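You operate a simulated robot arm through the tools that you are given. There is no shell and no other tool.

You are at the controls of a simulated robot arm. One attempt, no reset.

TASK
Seal the green paint, top the tub up and rinse the paint brush.
Fine: water from the jug, about to the tub's line; no wet paint left on it; jug and brush put back; leave the glue brush.

The check looks at the end state, three seconds after you hand in, the way a careful person would. Anything else that was tipped, shoved, dropped, spilled or broken makes it a failure. Lids that push on must go on centred and level and be pressed home; caps that screw on are set level and turned clockwise until they are tight.

THE ROBOT
A 7-joint arm with a two-finger parallel gripper, fixed in place. Base frame: the origin is on the floor under the middle of its stand, x ahead of it, y to its left, z up; the work surface is at about z = 0.915. Lengths are in m, angles in degrees, forces in N, time in s.
With the tool pointing down near the work surface it reaches from about 0.38 to 0.9 m from the base axis. Its first joint turns from -143.0 to 143.0 degrees. Payload 3 kg.
The TCP is the grasp point between the finger pads, 0.03 m short of the fingertips. In the tool frame z runs along the fingers and y along their closing line. The gripper opens to 0.094 m. The fingers are 0.028 m wide and 0.01 m thick; the gripper's body (0.05 by 0.096 m) begins 0.055 m behind the TCP.
Orientation is told as [roll, pitch, yaw] about the base's x, y, z axes, in that order, counted from this pose: with the fingers straight down and closing along the base's y, the tool's x points along the base's -x, its y along +y and its z along -z.

THE INTERFACE
- The arm moves only by the tool nudge_tool. Its argument "rows" is one flat list of numbers, 7 for each row, row after row: the shift along the base's x, y, z in m, then the turn, a rotation vector about the base's x, y, z in degrees, then the opening, from 0 (shut) to 1 (fully open). In form: [dx, dy, dz, ax, ay, az, claw, dx, dy, dz, ax, ay, az, claw, ...]. A call has 1 to 20 rows; each row is the pose to reach, as a shift and turn from the pose commanded when the call began. A row lasts 0.2 s, in which the tool goes at most 0.05 m and 8.6 degrees; a call with a longer step from one row to the next is refused whole, and so is a gripper value outside its range. Where a pose cannot be reached the arm comes as near as it can. A force on the tool above 50 N (or 10 N above the force at the start of the call, whichever is more), or a blocked arm, ends the call early, and 0.2 s more pass. Each finger travels about 0.072 m/s and halts on what it meets, pressing with about 30 N; the grip force reading is that of the motor and also rises with nothing between the fingers. The clock runs only during rows and for 0.2 s after the last one: add rows that repeat a pose to give the fingers time. The reply holds the time, the measured pose of the TCP, the force on the tool along the base axes, the opening and the grip force, in the units named above and with some noise, with the torque about the TCP (base axes, N m) and any sound that the robot's microphone picked up.
- Cameras (640 x 400 px; columns grow to the right, rows downward): "scene" is fixed at [0.2225, -0.649, 1.7045]; the picture's right is [0.82, -0.57, 0.00], its down [-0.37, -0.53, -0.76] and it looks along [0.43, 0.63, -0.65] (base axes); focal length 323 px, centre (320, 200). "wrist" rides on the gripper at [0.076, 0.014, -0.103] in the tool frame; the picture's right is [-0.18, 0.98, 0.00], its down [-0.75, -0.14, -0.64] and it looks along [-0.63, -0.12, 0.77] (tool axes); focal length 243 px, centre (320, 200). There is no depth. A picture from a camera that has moved, and an enlarged one, comes with that camera's place and axes in the base frame and with its lens.
- camera(camera): a new picture of that camera. It takes no simulated time.
- enlarge(camera, box): a new picture of the part [left, top, right, bottom] of that camera's present view, enlarged. It takes no simulated time.
- job_done(): hands the job in; it is judged then, once.

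Nothing tells you positions but the pictures and the camera data. Unless the task says otherwise, let go and move clear before handing in.

The tools are called after "Call:" by a JSON object that holds its "fn" and its "kwargs". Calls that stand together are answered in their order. nudge_tool: Moves the arm, as the interface text tells. Its arguments: {"type":"object","properties":{"rows":{"type":"array"}},"required":["rows"]} The other tools are called the same way: camera (camera) takes a picture; enlarge (camera, box) takes an enlarged picture of a part of a camera's view; job_done () hands the job in.

At the start:

```text
t: 0.0
position: [0.5706, 0.0252, 1.2958]
tool_rot: [0.0, 0.0, -0.1]
force: [0.7, 0.3, 0.4]
wrist_torque: [0.01, -0.01, -0.03]
finger_gap: 0.094
grasp_force: 0.0
```

scene: 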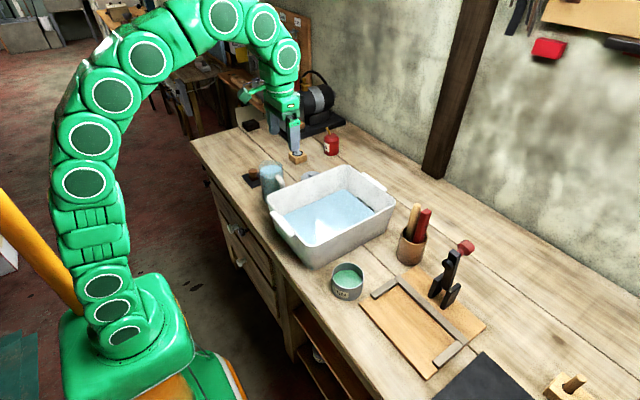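
wrist: 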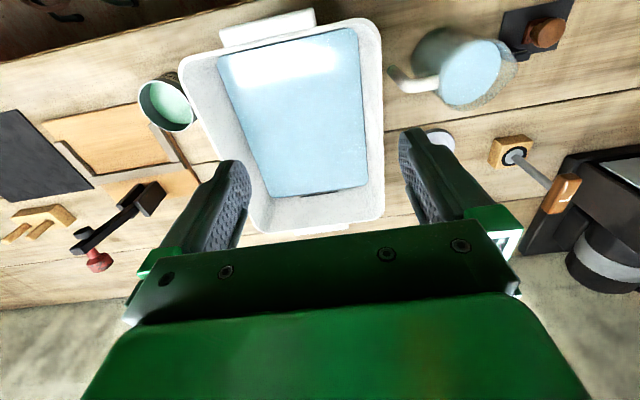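

I see a workbench with a white tub with water, a jug behind it, an open green paint tin, a cup with brushes, a clamp and other items. I'll look closer before moving.

Call:
{"fn": "enlarge", "kwargs": {"camera": "scene", "box": [220, 100, 420, 225]}}

Call:
{"fn": "enlarge", "kwargs": {"camera": "scene", "box": [320, 180, 500, 310]}}

Call:
{"fn": "enlarge", "kwargs": {"camera": "scene", "box": [420, 270, 640, 400]}}

Call:
{"fn": "enlarge", "kwargs": {"camera": "wrist", "box": [360, 0, 640, 175]}}

Call:
{"fn": "enlarge", "kwargs": {"camera": "wrist", "box": [0, 60, 240, 280]}}

Call:
{"fn": "enlarge", "kwargs": {"camera": "wrist", "box": [160, 0, 400, 240]}}

```text
3.20 times, centred on (320, 162) of scene
camera zoom: at [0.2225, -0.649, 1.7045], right [0.82, -0.57, 0.0], down [-0.37, -0.53, -0.76], along [0.43, 0.63, -0.65], focal length 1032 px, centre (320, 320)
```

zoom: 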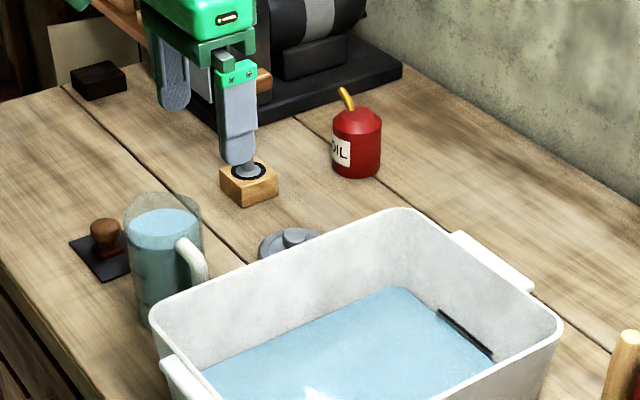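

```text
3.08 times, centred on (410, 245) of scene
camera zoom: at [0.2225, -0.649, 1.7045], right [0.82, -0.57, 0.0], down [-0.37, -0.53, -0.76], along [0.43, 0.63, -0.65], focal length 992 px, centre (43, 62)
```

zoom: 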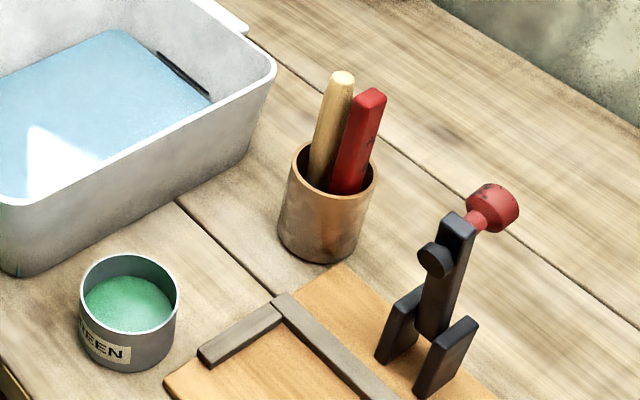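

```text
2.91 times, centred on (530, 335) of scene
camera zoom: at [0.2225, -0.649, 1.7045], right [0.82, -0.57, 0.0], down [-0.37, -0.53, -0.76], along [0.43, 0.63, -0.65], focal length 938 px, centre (-291, -193)
```

zoom: 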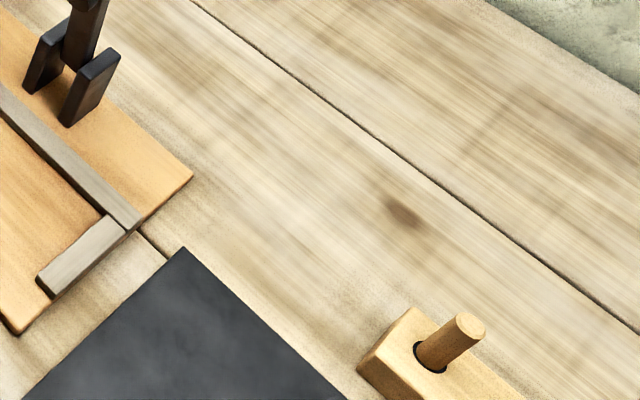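

```text
2.29 times, centred on (500, 88) of wrist
camera zoom: at [0.4938, 0.0387, 1.3983], right [0.18, 0.98, 0.0], down [0.75, -0.14, 0.64], along [0.63, -0.12, -0.77], focal length 555 px, centre (-91, 457)
```

zoom: 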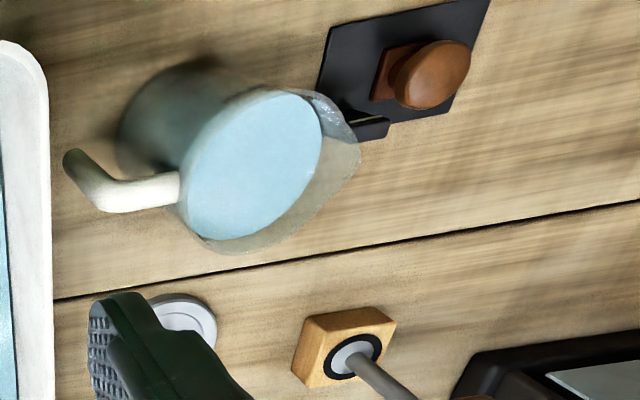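

```text
1.82 times, centred on (120, 170) of wrist
camera zoom: at [0.4938, 0.0387, 1.3983], right [0.18, 0.98, 0.0], down [0.75, -0.14, 0.64], along [0.63, -0.12, -0.77], focal length 441 px, centre (684, 254)
```

zoom: 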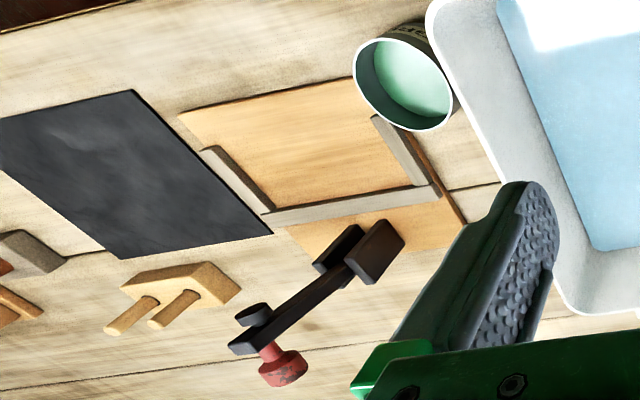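

```text
1.67 times, centred on (280, 120) of wrist
camera zoom: at [0.4938, 0.0387, 1.3983], right [0.18, 0.98, 0.0], down [0.75, -0.14, 0.64], along [0.63, -0.12, -0.77], focal length 404 px, centre (387, 333)
```

zoom: 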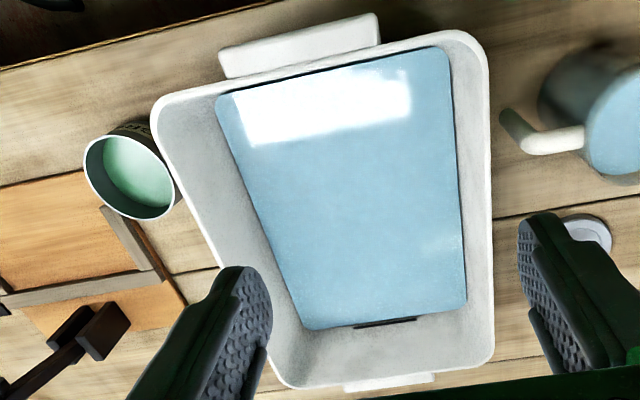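

The scene shows the tub centrally, jug at its far-left side, the lid on the bench behind the tub, the open green tin at about (0.59,-0.25) and the brush cup near (0.83,-0.26). Next I move the wrist camera over the brush cup to see which brush is which.

Call:
{"fn": "nudge_tool", "kwargs": {"rows": [0.021, -0.036, 0, 0, 2, 0, 1, 0.042, -0.072, 0, 0, 4, 0, 1, 0.063, -0.107, 0, 0, 6, 0, 1, 0.085, -0.143, 0, 0, 8, 0, 1, 0.106, -0.178, 0, 0, 10, 0, 1, 0.127, -0.214, 0, 0, 12, 0, 1, 0.149, -0.25, 0, 0, 14, 0, 1, 0.17, -0.285, 0, 0, 15, 0, 1, 0.17, -0.285, 0, 0, 15, 0, 1]}}

Call:
{"fn": "camera", "kwargs": {"camera": "wrist"}}

Call:
{"fn": "camera", "kwargs": {"camera": "scene"}}

```text
t: 2.0
position: [0.6217, -0.2035, 1.1935]
tool_rot: [0.0, 13.9, 0.0]
force: [-0.5, 0.4, 0.2]
wrist_torque: [0.01, 0.0, 0.02]
finger_gap: 0.0944
grasp_force: 0.0
out of reach, approached as far as the arm can: row 2, 3, 4, 5, 6, 7, 8, 9
```

```text
taken
camera wrist: at [0.5725, -0.1882, 1.3116], right [0.18, 0.98, -0.04], down [0.89, -0.14, 0.44], along [0.43, -0.12, -0.9], focal length 243 px, centre (320, 200)
```

wrist: 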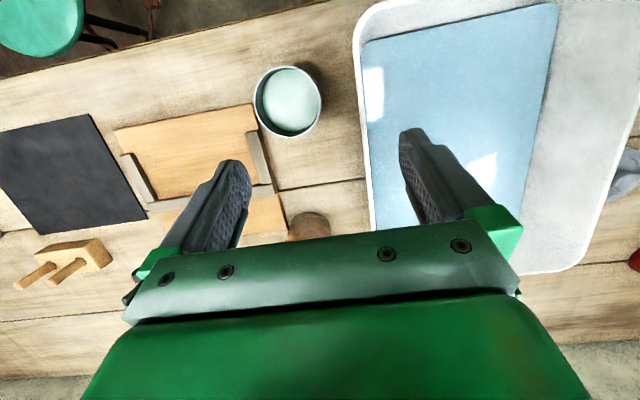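

```text
taken
```

scene: 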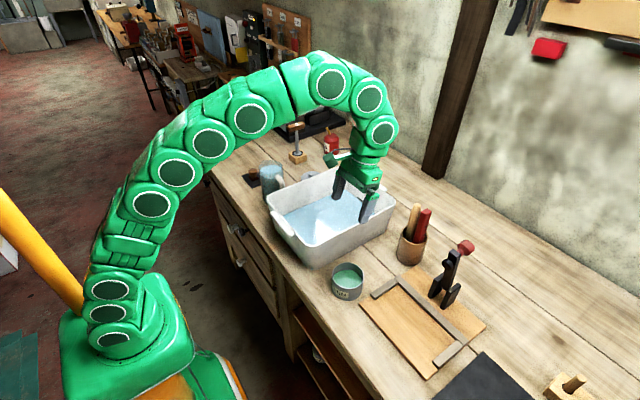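

The arm could not reach that high and far, so it stopped short at (0.62,-0.20,1.19). I'll make a small test move to see which reference pose the commands use.

Call:
{"fn": "nudge_tool", "kwargs": {"rows": [0, 0, -0.02, 0, -7.5, 0, 1, 0, 0, -0.04, 0, -15, 0, 1, 0, 0, -0.04, 0, -15, 0, 1]}}

```text
t: 2.8
position: [0.6213, -0.2035, 1.1519]
tool_rot: [0.0, 0.0, 0.0]
force: [0.2, 0.5, 0.0]
wrist_torque: [0.01, -0.01, 0.0]
finger_gap: 0.0943
grasp_force: 0.0
```

Commands count from the actually reached pose. Now I move forward at lower height to look into the brush cup.

Call:
{"fn": "nudge_tool", "kwargs": {"rows": [0.02, -0.015, 0.01, 0, 0, 0, 1, 0.04, -0.03, 0.02, 0, 0, 0, 1, 0.06, -0.045, 0.03, 0, 0, 0, 1, 0.08, -0.057, 0.03, 0, 0, 0, 1, 0.08, -0.057, 0.03, 0, 0, 0, 1]}}

Call:
{"fn": "camera", "kwargs": {"camera": "wrist"}}

Call:
{"fn": "enlarge", "kwargs": {"camera": "wrist", "box": [240, 120, 420, 240]}}

```text
t: 4.0
position: [0.7027, -0.2625, 1.1815]
tool_rot: [0.0, 0.0, -0.1]
force: [-1.1, -0.6, -0.2]
wrist_torque: [0.0, 0.0, 0.03]
finger_gap: 0.0942
grasp_force: 0.0
```

```text
taken
camera wrist: at [0.626, -0.2484, 1.2841], right [0.18, 0.98, 0.0], down [0.75, -0.14, 0.64], along [0.63, -0.12, -0.77], focal length 243 px, centre (320, 200)
```

wrist: 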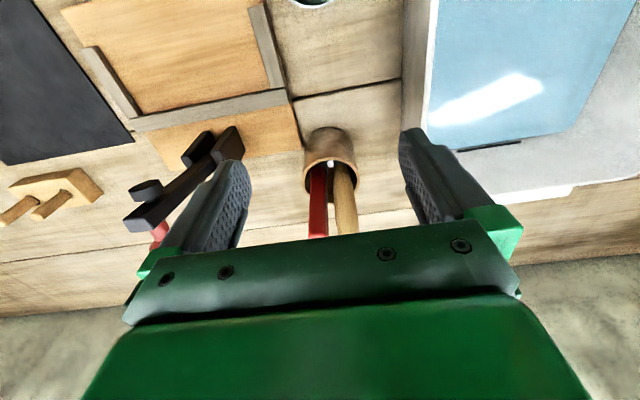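

```text
3.33 times, centred on (330, 180) of wrist
camera zoom: at [0.626, -0.2484, 1.2841], right [0.18, 0.98, 0.0], down [0.75, -0.14, 0.64], along [0.63, -0.12, -0.77], focal length 809 px, centre (287, 267)
```

zoom: 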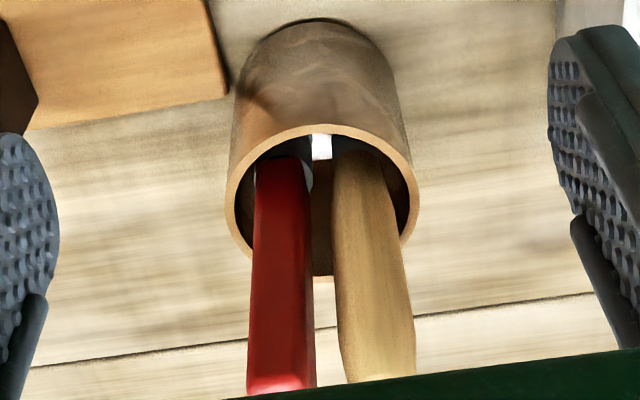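

I can see the red flat handle and the wooden round handle in the cup, rim at about z=1.01, handle tops about z=1.12. I'll step forward carefully for a steeper look inside.

Call:
{"fn": "nudge_tool", "kwargs": {"rows": [0.02, 0, 0.01, 0, 4, 0, 1, 0.04, 0, 0.02, 0, 8, 0, 1, 0.04, 0, 0.02, 0, 8, 0, 1]}}

Call:
{"fn": "enlarge", "kwargs": {"camera": "wrist", "box": [240, 100, 420, 240]}}

```text
t: 4.8
position: [0.7123, -0.2635, 1.1869]
tool_rot: [0.1, 1.9, -0.1]
force: [-0.2, -0.2, 0.0]
wrist_torque: [0.01, 0.0, -0.01]
finger_gap: 0.0942
grasp_force: 0.1
out of reach, approached as far as the arm can: row 1, 2, 3
```

```text
2.86 times, centred on (330, 170) of wrist
camera zoom: at [0.6393, -0.2488, 1.2918], right [0.18, 0.98, -0.01], down [0.78, -0.14, 0.61], along [0.6, -0.12, -0.79], focal length 693 px, centre (291, 286)
```

zoom: 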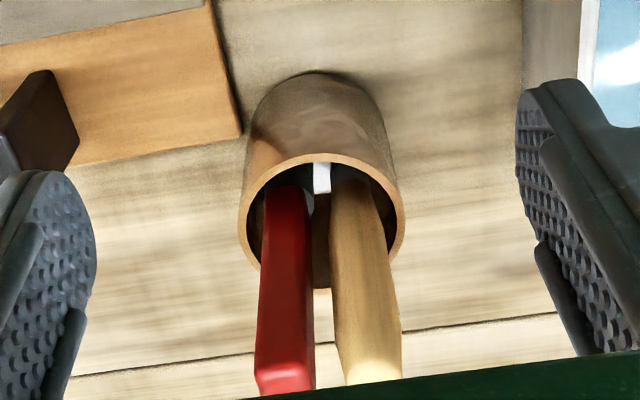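

The arm is at its reach limit when pointing down here. Let me enlarge harder to see inside the cup.

Call:
{"fn": "enlarge", "kwargs": {"camera": "wrist", "box": [300, 130, 360, 190]}}

Call:
{"fn": "enlarge", "kwargs": {"camera": "scene", "box": [390, 190, 450, 270]}}

Call:
{"fn": "enlarge", "kwargs": {"camera": "scene", "box": [260, 150, 400, 270]}}

```text
6.67 times, centred on (330, 160) of wrist
camera zoom: at [0.6393, -0.2488, 1.2918], right [0.18, 0.98, -0.01], down [0.78, -0.14, 0.61], along [0.6, -0.12, -0.79], focal length 1618 px, centre (253, 467)
```

zoom: 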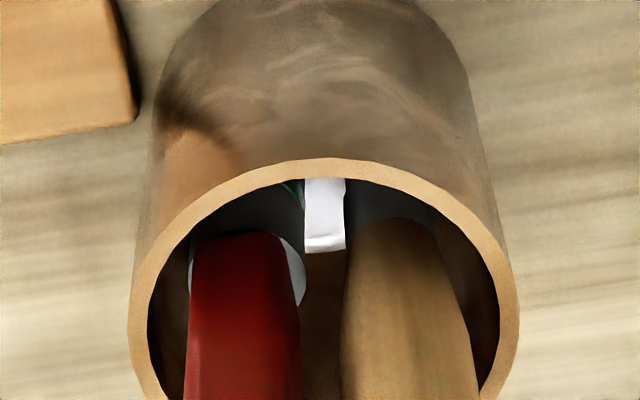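

```text
5.00 times, centred on (420, 230) of scene
camera zoom: at [0.2225, -0.649, 1.7045], right [0.82, -0.57, 0.0], down [-0.37, -0.53, -0.76], along [0.43, 0.63, -0.65], focal length 1613 px, centre (-180, 50)
```

zoom: 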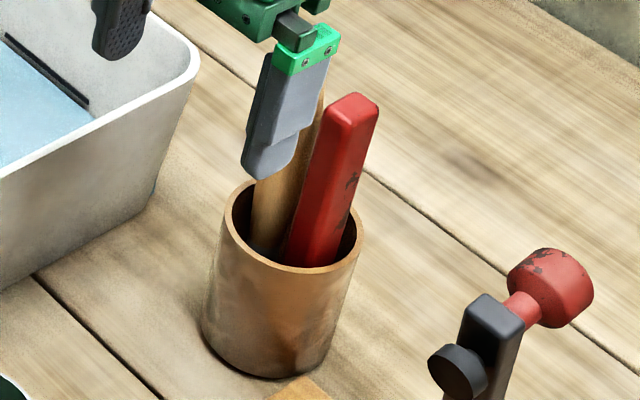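

```text
3.33 times, centred on (330, 210) of scene
camera zoom: at [0.2225, -0.649, 1.7045], right [0.82, -0.57, 0.0], down [-0.37, -0.53, -0.76], along [0.43, 0.63, -0.65], focal length 1075 px, centre (287, 167)
```

zoom: 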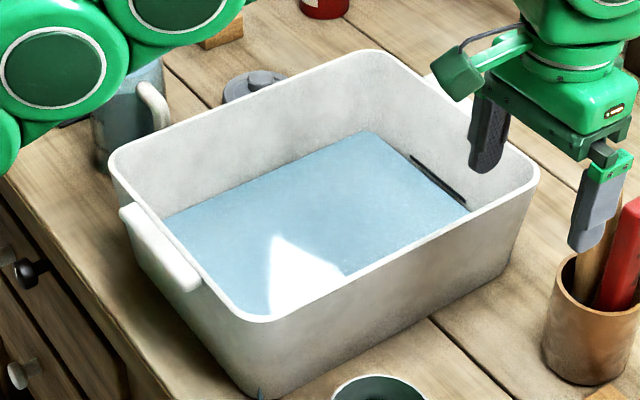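

I see grey ferrule/green near the red handle but it's not conclusive. I'll turn the wrist around (yaw) to get the camera to look straight down with fingers tilted outward, first retreating a bit.

Call:
{"fn": "nudge_tool", "kwargs": {"rows": [-0.01, 0, 0, 0, 0, 8.2, 1, -0.02, 0, 0, 0, 0, 16.4, 1, -0.03, 0, 0, 0, 0, 24.6, 1, -0.04, 0, 0, 0, 0, 32.8, 1, -0.05, 0, 0, 0, 0, 41, 1, -0.06, 0, 0, 0, 0, 49.2, 1, -0.06, 0, 0, 0, 0, 57.4, 1, -0.06, 0, 0, 0, 0, 65.6, 1, -0.06, 0, 0, 0, 0, 73.8, 1, -0.06, 0, 0, 0, 0, 82, 1, -0.06, 0, 0, 0, 0, 90, 1, -0.06, 0, 0, 0, 0, 90, 1]}}

Call:
{"fn": "camera", "kwargs": {"camera": "wrist"}}

```text
t: 7.4
position: [0.6493, -0.2605, 1.1837]
tool_rot: [0.0, 2.0, 90.1]
force: [-1.1, -0.8, 0.1]
wrist_torque: [-0.01, 0.04, 0.0]
finger_gap: 0.0943
grasp_force: 0.0
```

```text
taken
camera wrist: at [0.6355, -0.3334, 1.2901], right [-0.98, 0.18, -0.01], down [0.14, 0.78, 0.62], along [0.12, 0.6, -0.79], focal length 243 px, centre (320, 200)
```

wrist: 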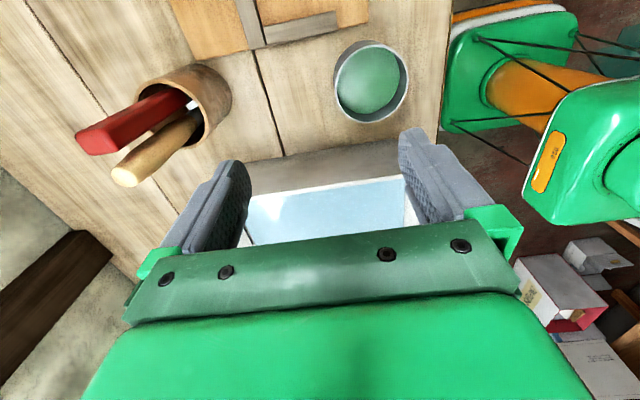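

Yaw +90 works. I'll continue turning to see how far it can go, toward yaw 180.

Call:
{"fn": "enlarge", "kwargs": {"camera": "wrist", "box": [70, 60, 250, 190]}}

Call:
{"fn": "nudge_tool", "kwargs": {"rows": [0, 0, 0, 0, 0, 8.2, 1, 0, 0, 0, 0, 0, 16.4, 1, 0, 0, 0, 0, 0, 24.6, 1, 0, 0, 0, 0, 0, 32.8, 1, 0, 0, 0, 0, 0, 41, 1, 0, 0, 0, 0, 0, 49.2, 1, 0, 0, 0, 0, 0, 57.4, 1, 0, 0, 0, 0, 0, 65.6, 1, 0, 0, 0, 0, 0, 73.8, 1, 0, 0, 0, 0, 0, 82, 1, 0, 0, 0, 0, 0, 90, 1, 0, 0, 0, 0, 0, 90, 1]}}

Call:
{"fn": "camera", "kwargs": {"camera": "wrist"}}

```text
3.08 times, centred on (160, 125) of wrist
camera zoom: at [0.6355, -0.3334, 1.2901], right [-0.98, 0.18, -0.01], down [0.14, 0.78, 0.62], along [0.12, 0.6, -0.79], focal length 746 px, centre (812, 431)
```

zoom: 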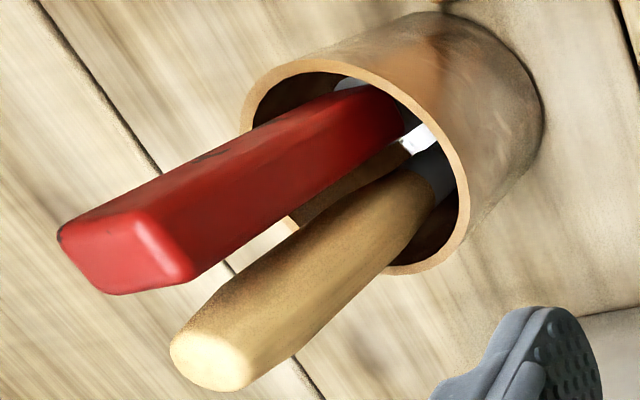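

```text
t: 10.0
position: [0.6132, -0.241, 1.2288]
tool_rot: [3.0, 8.3, 161.6]
force: [0.5, -1.0, 1.2]
wrist_torque: [0.02, 0.02, -0.02]
finger_gap: 0.094
grasp_force: 0.1
out of reach, approached as far as the arm can: row 8, 9, 10, 11, 12
```

```text
taken
camera wrist: at [0.6676, -0.2684, 1.3418], right [-0.49, -0.87, 0.02], down [-0.74, 0.43, 0.52], along [-0.46, 0.24, -0.85], focal length 243 px, centre (320, 200)
```

wrist: 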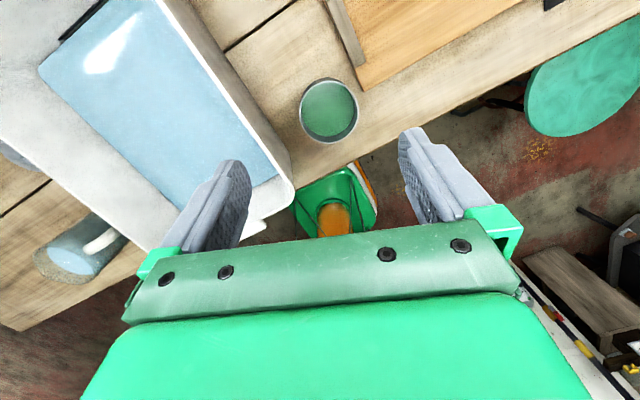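

Yaw limit is around 160. From this pose I'll tilt the fingers outward, which makes the camera look straight down and improves reach, and move over the cup.

Call:
{"fn": "nudge_tool", "kwargs": {"rows": [0.01, -0.005, 0, -2.1, -6.3, 0, 1, 0.03, -0.01, 0, -4.2, -12.6, 0, 1, 0.05, -0.015, -0.005, -6.3, -19, 0, 1, 0.07, -0.02, -0.015, -8.4, -25.3, 0, 1, 0.1, -0.025, -0.025, -10.5, -31.6, 0, 1, 0.13, -0.03, -0.035, -12.4, -38, 0, 1, 0.13, -0.03, -0.035, -12.4, -38, 0, 1]}}

Call:
{"fn": "camera", "kwargs": {"camera": "wrist"}}

```text
t: 11.6
position: [0.7422, -0.2722, 1.1926]
tool_rot: [2.7, 48.4, 161.3]
force: [-0.6, 0.0, -0.8]
wrist_torque: [-0.01, -0.05, 0.02]
finger_gap: 0.094
grasp_force: 0.0
```

```text
taken
camera wrist: at [0.7146, -0.2727, 1.3191], right [-0.46, -0.88, -0.11], down [-0.87, 0.47, -0.14], along [0.18, 0.03, -0.98], focal length 243 px, centre (320, 200)
```

wrist: 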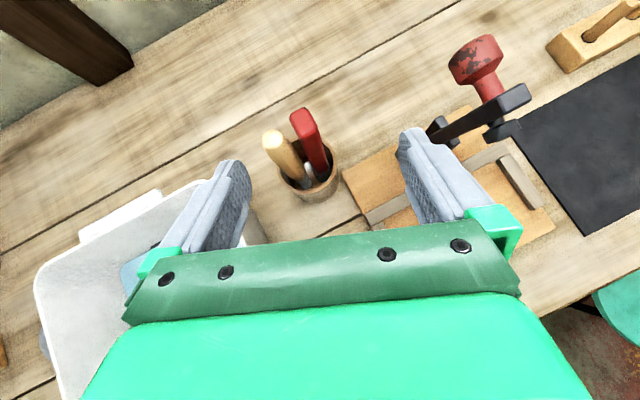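

Call:
{"fn": "enlarge", "kwargs": {"camera": "wrist", "box": [255, 100, 355, 210]}}

Call:
{"fn": "camera", "kwargs": {"camera": "scene"}}

```text
3.64 times, centred on (305, 155) of wrist
camera zoom: at [0.7146, -0.2727, 1.3191], right [-0.46, -0.88, -0.11], down [-0.87, 0.47, -0.14], along [0.18, 0.03, -0.98], focal length 882 px, centre (374, 364)
```

zoom: 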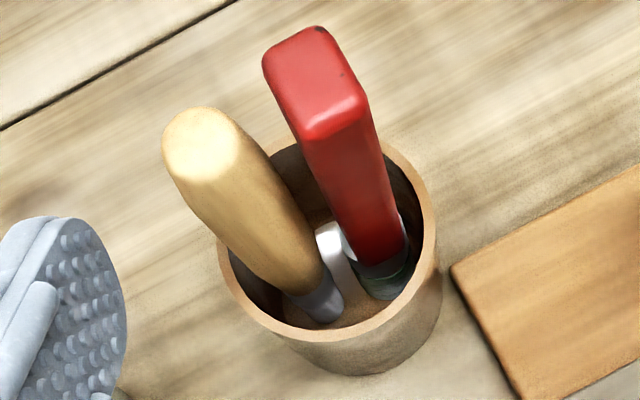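

```text
taken
```

scene: 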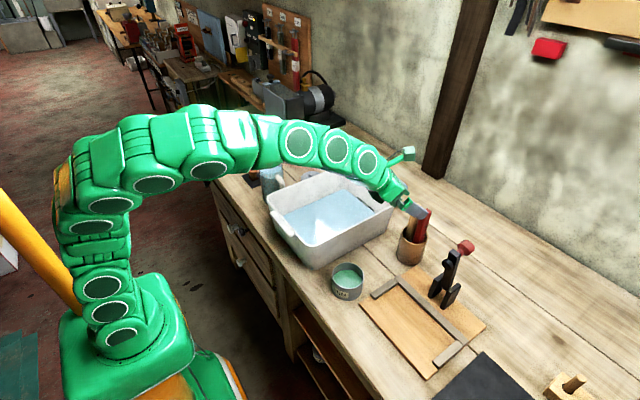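

The green colour is seen near the bottom of the red-handled brush. I enlarge further to be sure.

Call:
{"fn": "enlarge", "kwargs": {"camera": "wrist", "box": [295, 150, 340, 200]}}

Call:
{"fn": "nudge_tool", "kwargs": {"rows": [0.02, 0, 0.01, 0, 0, 0, 1, 0.04, 0, 0.02, 0, 0, 0, 1, 0.04, 0, 0.02, 0, 0, 0, 1]}}

Call:
{"fn": "camera", "kwargs": {"camera": "wrist"}}

```text
8.00 times, centred on (318, 175) of wrist
camera zoom: at [0.7146, -0.2727, 1.3191], right [-0.46, -0.88, -0.11], down [-0.87, 0.47, -0.14], along [0.18, 0.03, -0.98], focal length 1941 px, centre (340, 400)
```

zoom: 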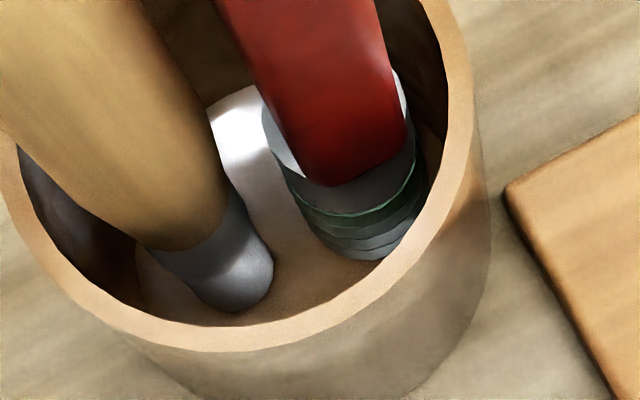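

```text
t: 12.4
position: [0.7815, -0.2704, 1.213]
tool_rot: [2.7, 48.3, 161.3]
force: [0.6, 0.1, 0.6]
wrist_torque: [-0.02, 0.0, -0.05]
finger_gap: 0.0942
grasp_force: 0.2
```

```text
taken
camera wrist: at [0.754, -0.2701, 1.3386], right [-0.46, -0.88, -0.11], down [-0.87, 0.47, -0.14], along [0.17, 0.03, -0.98], focal length 243 px, centre (320, 200)
```

wrist: 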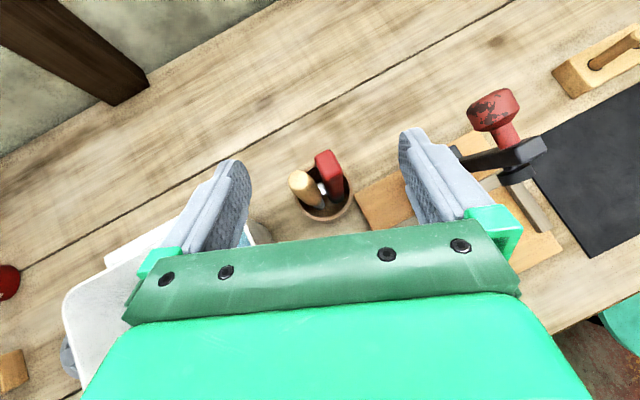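

Call:
{"fn": "enlarge", "kwargs": {"camera": "wrist", "box": [283, 145, 358, 225]}}

Call:
{"fn": "enlarge", "kwargs": {"camera": "wrist", "box": [305, 170, 350, 215]}}

Call:
{"fn": "enlarge", "kwargs": {"camera": "scene", "box": [380, 180, 490, 270]}}

```text
5.00 times, centred on (320, 185) of wrist
camera zoom: at [0.754, -0.2701, 1.3386], right [-0.46, -0.88, -0.11], down [-0.87, 0.47, -0.14], along [0.17, 0.03, -0.98], focal length 1213 px, centre (318, 275)
```

zoom: 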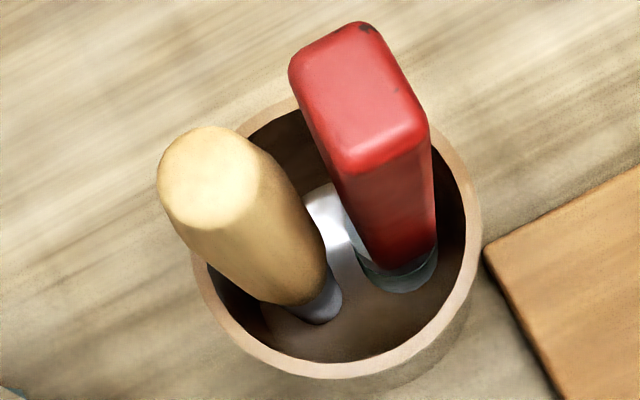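

```text
8.89 times, centred on (328, 192) of wrist
camera zoom: at [0.754, -0.2701, 1.3386], right [-0.46, -0.88, -0.11], down [-0.87, 0.47, -0.14], along [0.17, 0.03, -0.98], focal length 2157 px, centre (253, 267)
```

zoom: 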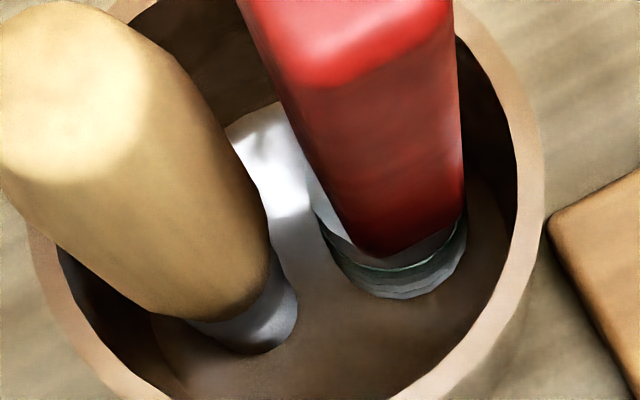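

```text
4.44 times, centred on (435, 225) of scene
camera zoom: at [0.2225, -0.649, 1.7045], right [0.82, -0.57, 0.0], down [-0.37, -0.53, -0.76], along [0.43, 0.63, -0.65], focal length 1434 px, centre (-191, 89)
```

zoom: 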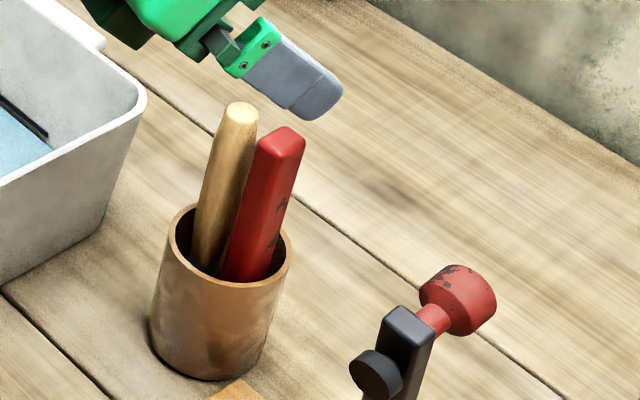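

The red flat-handled brush has a green-stained ferrule/bristle end, so it is the paint brush; the round wooden one is the glue brush. The tin is at (0.588,-0.249), lid near (0.78,0.25). I'll back off, untilt, unwind the yaw and go look at the lid and jug first.

Call:
{"fn": "nudge_tool", "kwargs": {"rows": [-0.03, 0.005, 0.01, 2.1, 6.3, 0, 1, -0.06, 0.01, 0.015, 4.2, 12.6, 0, 1, -0.09, 0.015, 0.015, 6.3, 19, 0, 1, -0.12, 0.02, 0.015, 8.4, 25.3, 0, 1, -0.15, 0.025, 0.015, 10.5, 31.6, 0, 1, -0.18, 0.03, 0.015, 12.4, 38, 0, 1]}}

Call:
{"fn": "nudge_tool", "kwargs": {"rows": [0, 0.02, 0, 0, 0, -8.5, 1, 0, 0.04, 0, 0, 0, -17, 1, 0, 0.06, 0, 0, 0, -25.5, 1, 0, 0.08, 0, 0, 0, -34, 1, 0, 0.1, 0, 0, 0, -42.5, 1, 0, 0.12, 0, 0, 0, -51, 1, 0, 0.15, 0, 0, 0, -59.5, 1, 0, 0.18, 0, 0, 0, -68, 1, 0, 0.21, 0, 0, 0, -76.5, 1, 0, 0.24, 0, 0, 0, -85, 1, 0, 0.27, 0, 0, 0, -93.5, 1, 0, 0.3, 0, 0, 0, -102, 1, 0, 0.33, 0, 0, 0, -110.5, 1, 0, 0.36, 0, 0, 0, -119, 1, 0, 0.38, 0, 0, 0, -127.5, 1, 0, 0.4, 0, 0, 0, -136, 1, 0, 0.42, 0, 0, 0, -144.5, 1, 0, 0.42, 0, 0, 0, -153, 1, 0, 0.42, 0, 0, 0, -161, 1, 0, 0.42, 0, 0, 0, -161, 1]}}

Call:
{"fn": "camera", "kwargs": {"camera": "wrist"}}

Call:
{"fn": "camera", "kwargs": {"camera": "scene"}}

```text
t: 13.8
position: [0.6025, -0.2401, 1.2264]
tool_rot: [2.9, 8.3, 161.5]
force: [-0.4, -0.6, 0.5]
wrist_torque: [0.0, -0.06, -0.03]
finger_gap: 0.0939
grasp_force: 0.0
```

```text
t: 18.0
position: [0.6013, 0.1781, 1.2268]
tool_rot: [3.1, 8.4, 0.5]
force: [-0.3, -0.4, 0.5]
wrist_torque: [0.05, 0.0, -0.02]
finger_gap: 0.0937
grasp_force: 0.0
```

```text
taken
camera wrist: at [0.5412, 0.1868, 1.3408], right [0.18, 0.98, 0.02], down [0.84, -0.17, 0.52], along [0.51, -0.07, -0.86], focal length 243 px, centre (320, 200)
```

wrist: 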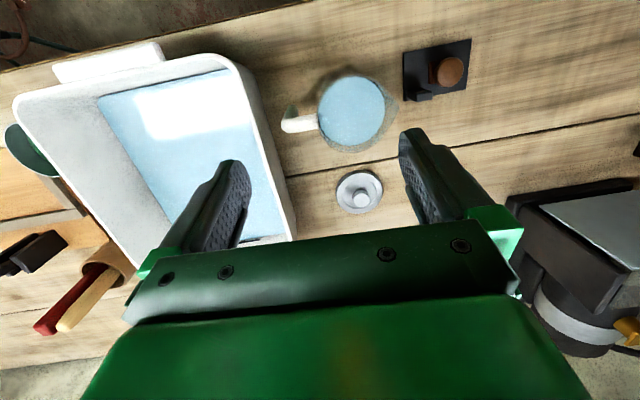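

```text
taken
```

scene: 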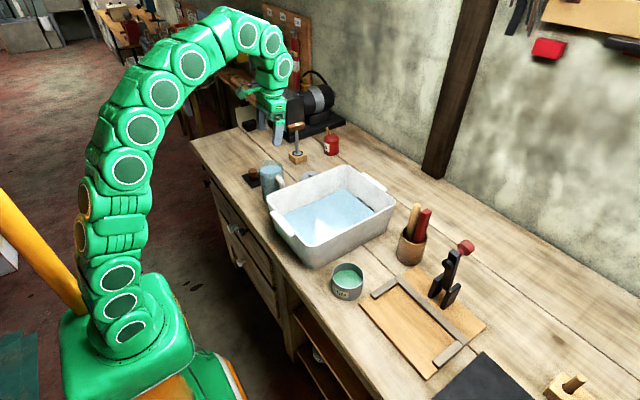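

Call:
{"fn": "enlarge", "kwargs": {"camera": "wrist", "box": [270, 50, 410, 150]}}

Call:
{"fn": "enlarge", "kwargs": {"camera": "wrist", "box": [310, 155, 410, 225]}}

Call:
{"fn": "enlarge", "kwargs": {"camera": "wrist", "box": [0, 30, 300, 260]}}

Call:
{"fn": "enlarge", "kwargs": {"camera": "scene", "box": [235, 150, 325, 210]}}

Call:
{"fn": "enlarge", "kwargs": {"camera": "scene", "box": [260, 150, 400, 270]}}

```text
4.00 times, centred on (340, 100) of wrist
camera zoom: at [0.5412, 0.1868, 1.3408], right [0.18, 0.98, 0.02], down [0.84, -0.17, 0.52], along [0.51, -0.07, -0.86], focal length 970 px, centre (240, 600)
```

zoom: 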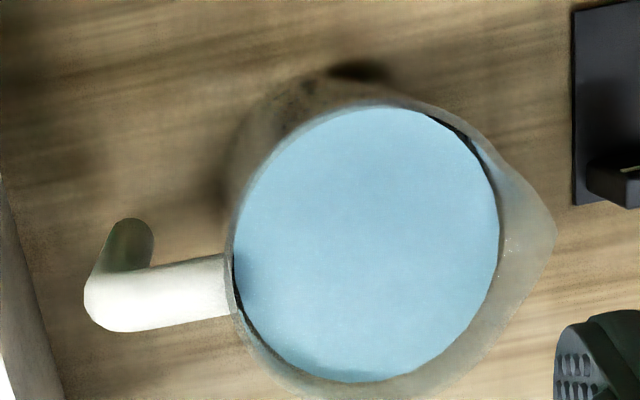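

```text
5.71 times, centred on (360, 190) of wrist
camera zoom: at [0.5412, 0.1868, 1.3408], right [0.18, 0.98, 0.02], down [0.84, -0.17, 0.52], along [0.51, -0.07, -0.86], focal length 1386 px, centre (91, 257)
```

zoom: 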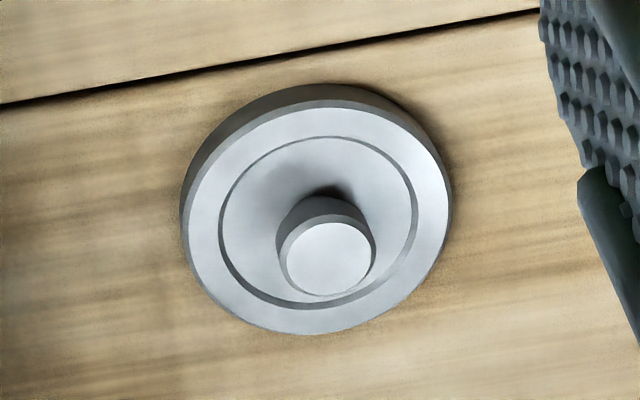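

```text
1.74 times, centred on (150, 145) of wrist
camera zoom: at [0.5412, 0.1868, 1.3408], right [0.18, 0.98, 0.02], down [0.84, -0.17, 0.52], along [0.51, -0.07, -0.86], focal length 422 px, centre (616, 296)
```

zoom: 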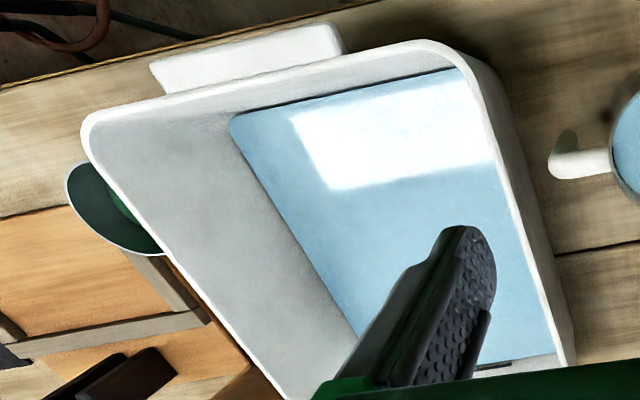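

```text
6.67 times, centred on (280, 180) of scene
camera zoom: at [0.2225, -0.649, 1.7045], right [0.82, -0.57, 0.0], down [-0.37, -0.53, -0.76], along [0.43, 0.63, -0.65], focal length 2150 px, centre (587, 333)
```

zoom: 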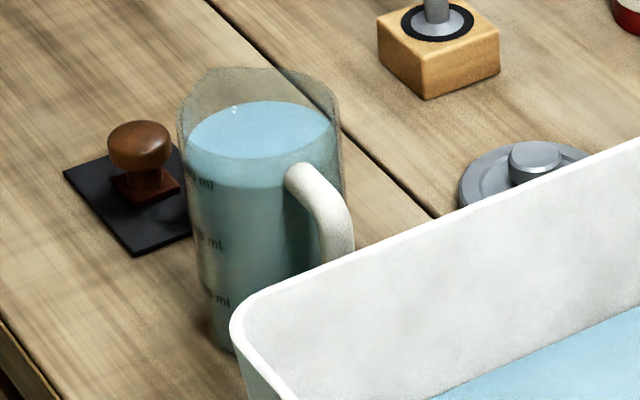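

```text
3.33 times, centred on (330, 210) of scene
camera zoom: at [0.2225, -0.649, 1.7045], right [0.82, -0.57, 0.0], down [-0.37, -0.53, -0.76], along [0.43, 0.63, -0.65], focal length 1075 px, centre (287, 167)
```

zoom: 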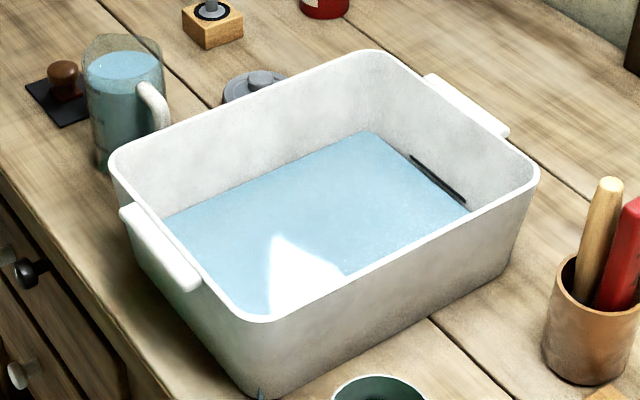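

Lid knob top is at about (0.787,0.232,0.953), jug centre (0.607,0.222) with handle toward -y at y≈0.15, top about z 1.05; tub rim spans x 0.53–0.85, y −0.147–0.106. I'll look at the tub's line.

Call:
{"fn": "enlarge", "kwargs": {"camera": "scene", "box": [360, 185, 410, 225]}}

Call:
{"fn": "enlarge", "kwargs": {"camera": "scene", "box": [325, 240, 375, 310]}}

Call:
{"fn": "nudge_tool", "kwargs": {"rows": [0.02, 0.01, -0.02, -1, -3, -0.2, 1, 0.04, 0.02, -0.04, -2, -6, -0.4, 1, 0.06, 0.03, -0.06, -3.1, -8.4, -0.5, 1, 0.08, 0.04, -0.08, -3.1, -8.4, -0.5, 1, 0.1, 0.05, -0.1, -3.1, -8.4, -0.5, 1, 0.1, 0.05, -0.1, -3.1, -8.4, -0.5, 1]}}

Call:
{"fn": "camera", "kwargs": {"camera": "wrist"}}

```text
10.00 times, centred on (385, 205) of scene
camera zoom: at [0.2225, -0.649, 1.7045], right [0.82, -0.57, 0.0], down [-0.37, -0.53, -0.76], along [0.43, 0.63, -0.65], focal length 3226 px, centre (-330, 150)
```

zoom: 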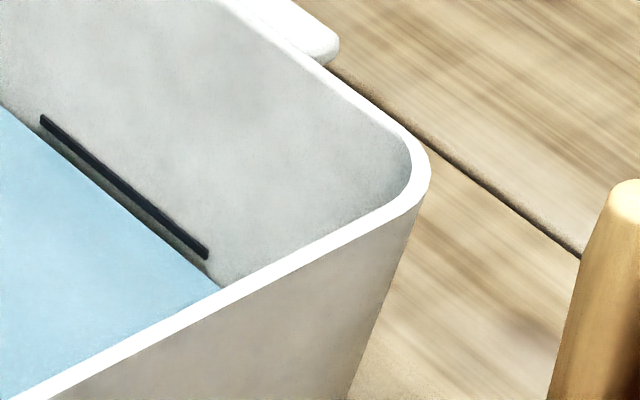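

```text
5.71 times, centred on (350, 275) of scene
camera zoom: at [0.2225, -0.649, 1.7045], right [0.82, -0.57, 0.0], down [-0.37, -0.53, -0.76], along [0.43, 0.63, -0.65], focal length 1843 px, centre (149, -229)
```

zoom: 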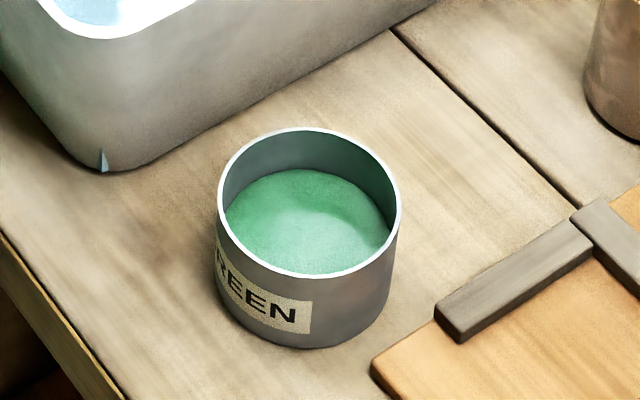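

```text
t: 19.4
position: [0.7019, 0.2275, 1.1259]
tool_rot: [0.0, -0.1, -0.2]
force: [0.1, -0.1, 0.0]
wrist_torque: [0.05, 0.02, -0.01]
finger_gap: 0.0939
grasp_force: 0.1
```

```text
taken
camera wrist: at [0.6258, 0.2433, 1.229], right [0.19, 0.98, 0.0], down [0.75, -0.14, 0.64], along [0.63, -0.12, -0.77], focal length 243 px, centre (320, 200)
```

wrist: 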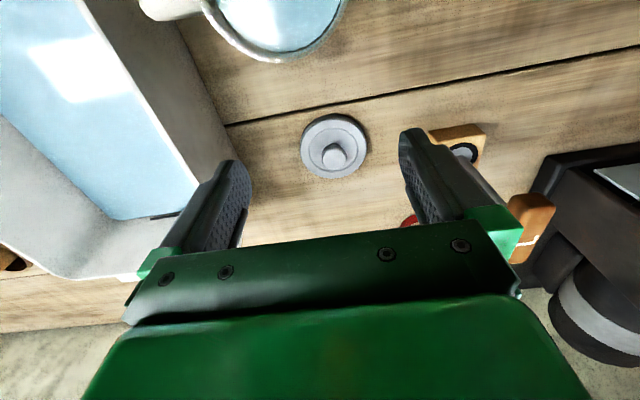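

Call:
{"fn": "enlarge", "kwargs": {"camera": "wrist", "box": [290, 100, 390, 190]}}

```text
4.44 times, centred on (340, 145) of wrist
camera zoom: at [0.6258, 0.2433, 1.229], right [0.19, 0.98, 0.0], down [0.75, -0.14, 0.64], along [0.63, -0.12, -0.77], focal length 1078 px, centre (231, 444)
```

zoom: 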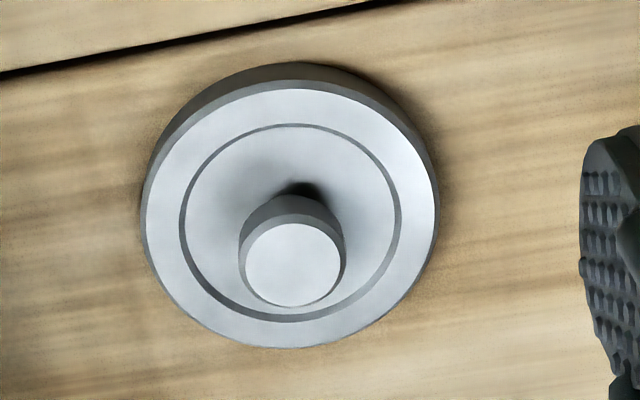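

The lid (0.09 m wide, plate top z≈0.926) has a 30 mm knob with top at z≈0.9525, centred at (0.788,0.2305). I'll move the gripper above it.

Call:
{"fn": "nudge_tool", "kwargs": {"rows": [0.02, 0.001, -0.04, 0, 0, 0, 1, 0.04, 0.002, -0.08, 0, 0, 0, 1, 0.06, 0.003, -0.11, 0, 0, 0, 1, 0.086, 0.003, -0.126, 0, 0, 0, 1, 0.086, 0.003, -0.126, 0, 0, 0, 1]}}

Call:
{"fn": "camera", "kwargs": {"camera": "wrist"}}

Call:
{"fn": "enlarge", "kwargs": {"camera": "scene", "box": [250, 100, 350, 190]}}

```text
t: 20.6
position: [0.7889, 0.2306, 1.0001]
tool_rot: [0.0, 0.0, -0.1]
force: [0.4, 0.6, -0.5]
wrist_torque: [0.01, -0.01, -0.01]
finger_gap: 0.0939
grasp_force: 0.1
```

```text
taken
camera wrist: at [0.7119, 0.245, 1.1028], right [0.19, 0.98, 0.0], down [0.75, -0.14, 0.64], along [0.63, -0.12, -0.77], focal length 243 px, centre (320, 200)
```

wrist: 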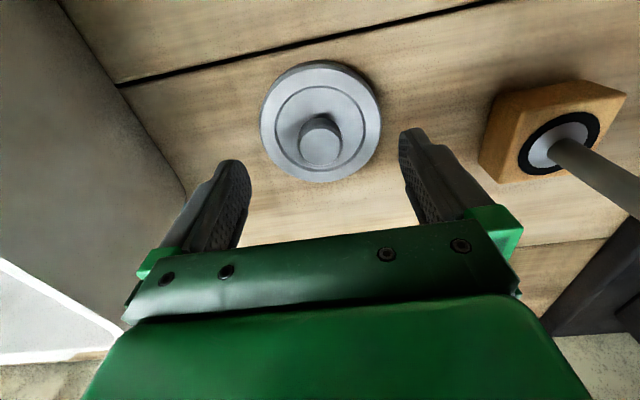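

```text
4.44 times, centred on (300, 145) of scene
camera zoom: at [0.2225, -0.649, 1.7045], right [0.82, -0.57, 0.0], down [-0.37, -0.53, -0.76], along [0.43, 0.63, -0.65], focal length 1434 px, centre (409, 444)
```

zoom: 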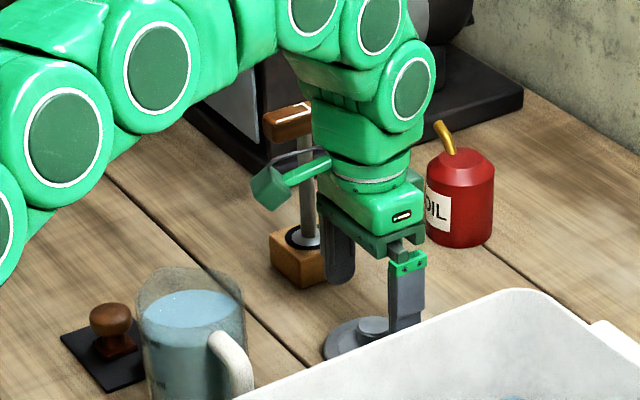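

Aligned over the knob. Descend to z≈0.960 and close on the knob.

Call:
{"fn": "nudge_tool", "kwargs": {"rows": [0, 0, -0.02, 0, 0, 0, 1, 0, 0, -0.04, 0, 0, 0, 1, 0, 0, -0.04, 0, 0, 0, 1]}}

Call:
{"fn": "nudge_tool", "kwargs": {"rows": [0, 0, 0, 0, 0, 0, 0, 0, 0, 0, 0, 0, 0, 0, 0, 0, 0, 0, 0, 0, 0, 0, 0, 0, 0, 0, 0, 0, 0, 0, 0, 0, 0, 0, 0]}}

Call:
{"fn": "camera", "kwargs": {"camera": "wrist"}}

```text
t: 21.4
position: [0.7886, 0.2303, 0.9603]
tool_rot: [-0.1, 0.0, -0.2]
force: [-0.4, 0.6, -0.7]
wrist_torque: [-0.04, 0.0, 0.0]
finger_gap: 0.0938
grasp_force: 0.0
```

```text
t: 22.6
position: [0.7871, 0.231, 0.9602]
tool_rot: [-0.1, 0.0, -0.1]
force: [0.6, -0.4, 2.1]
wrist_torque: [0.01, -0.02, 0.02]
finger_gap: 0.0291
grasp_force: 30.4
```

```text
taken
camera wrist: at [0.7113, 0.2454, 1.0638], right [0.19, 0.98, 0.0], down [0.75, -0.14, 0.64], along [0.63, -0.12, -0.77], focal length 243 px, centre (320, 200)
```

wrist: 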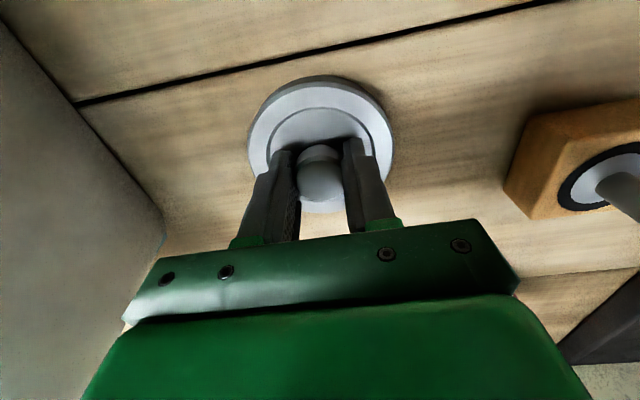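

The lid's knob is gripped (gap 0.029). I'll lift it, retract slightly and check that it hangs level.

Call:
{"fn": "nudge_tool", "kwargs": {"rows": [0, 0, 0.02, 0, 0, 0, 0, 0, 0, 0.05, 0, 0, 0, 0, -0.01, 0, 0.085, 0, 0, 0, 0, -0.03, 0, 0.12, 0, 0, 0, 0, -0.05, 0, 0.15, 0, 0, 0, 0, -0.067, 0, 0.18, 0, 0, 0, 0, -0.067, 0, 0.18, 0, 0, 0, 0]}}

Call:
{"fn": "camera", "kwargs": {"camera": "wrist"}}

Call:
{"fn": "enlarge", "kwargs": {"camera": "scene", "box": [240, 100, 360, 190]}}

```text
t: 24.2
position: [0.7211, 0.23, 1.1394]
tool_rot: [-0.1, -0.1, -0.2]
force: [-0.1, 0.2, -1.3]
wrist_torque: [-0.02, -0.01, -0.01]
finger_gap: 0.0294
grasp_force: 29.8
```

```text
taken
camera wrist: at [0.6457, 0.2454, 1.2433], right [0.19, 0.98, 0.0], down [0.75, -0.14, 0.64], along [0.63, -0.12, -0.77], focal length 243 px, centre (320, 200)
```

wrist: 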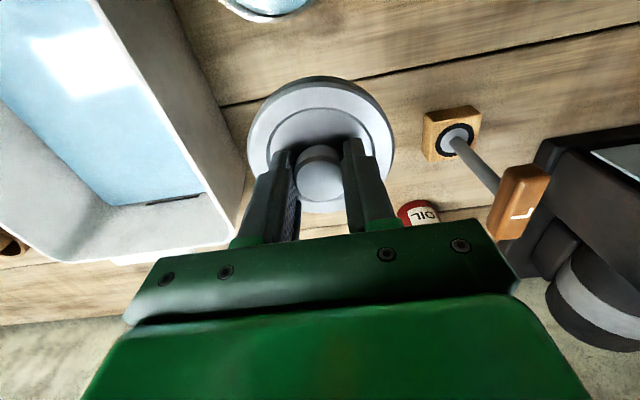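

```text
4.44 times, centred on (300, 145) of scene
camera zoom: at [0.2225, -0.649, 1.7045], right [0.82, -0.57, 0.0], down [-0.37, -0.53, -0.76], along [0.43, 0.63, -0.65], focal length 1434 px, centre (409, 444)
```

zoom: 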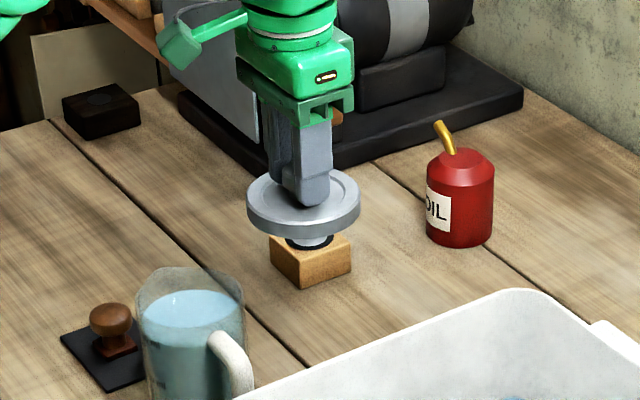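

The lid is held level. Now carry it over the tub toward the tin, stopping short to measure the tin's position.

Call:
{"fn": "nudge_tool", "kwargs": {"rows": [-0.01, -0.041, 0, 0, 0, 0, 0, -0.025, -0.082, 0, 0, 0, 0, 0, -0.04, -0.123, 0, 0, 0, 0, 0, -0.055, -0.164, 0, 0, 0, 0, 0, -0.07, -0.205, 0, 0, 0, 0, 0, -0.085, -0.246, 0, 0, 0, 0, 0, -0.1, -0.288, 0, 0, 0, 0, 0, -0.121, -0.33, 0, 0, 0, 0, 0, -0.121, -0.33, 0, 0, 0, 0, 0]}}

Call:
{"fn": "camera", "kwargs": {"camera": "wrist"}}

Call:
{"fn": "enlarge", "kwargs": {"camera": "wrist", "box": [130, 50, 290, 170]}}

```text
t: 26.2
position: [0.5994, -0.0979, 1.1404]
tool_rot: [-0.1, -0.1, -0.2]
force: [-0.7, 0.4, 0.3]
wrist_torque: [0.01, 0.02, -0.01]
finger_gap: 0.0292
grasp_force: 29.8
```

```text
taken
camera wrist: at [0.5222, -0.0825, 1.2432], right [0.19, 0.98, 0.0], down [0.75, -0.14, 0.64], along [0.63, -0.12, -0.77], focal length 243 px, centre (320, 200)
```

wrist: 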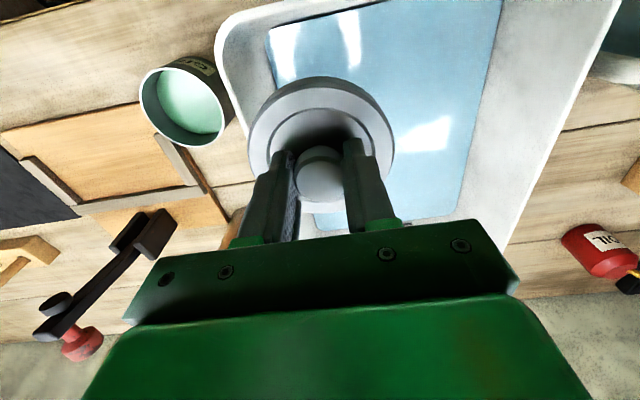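

```text
3.33 times, centred on (210, 110) of wrist
camera zoom: at [0.5222, -0.0825, 1.2432], right [0.19, 0.98, 0.0], down [0.75, -0.14, 0.64], along [0.63, -0.12, -0.77], focal length 809 px, centre (687, 500)
```

zoom: 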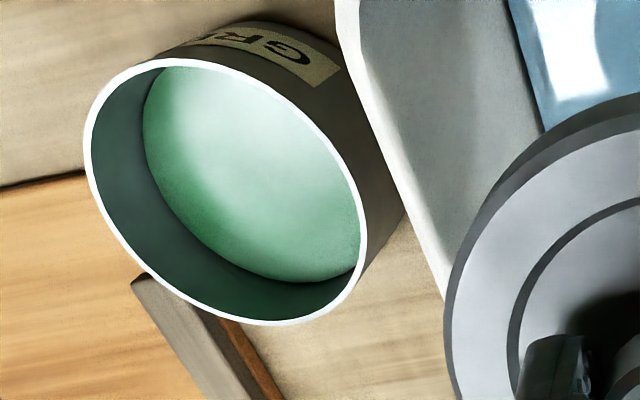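

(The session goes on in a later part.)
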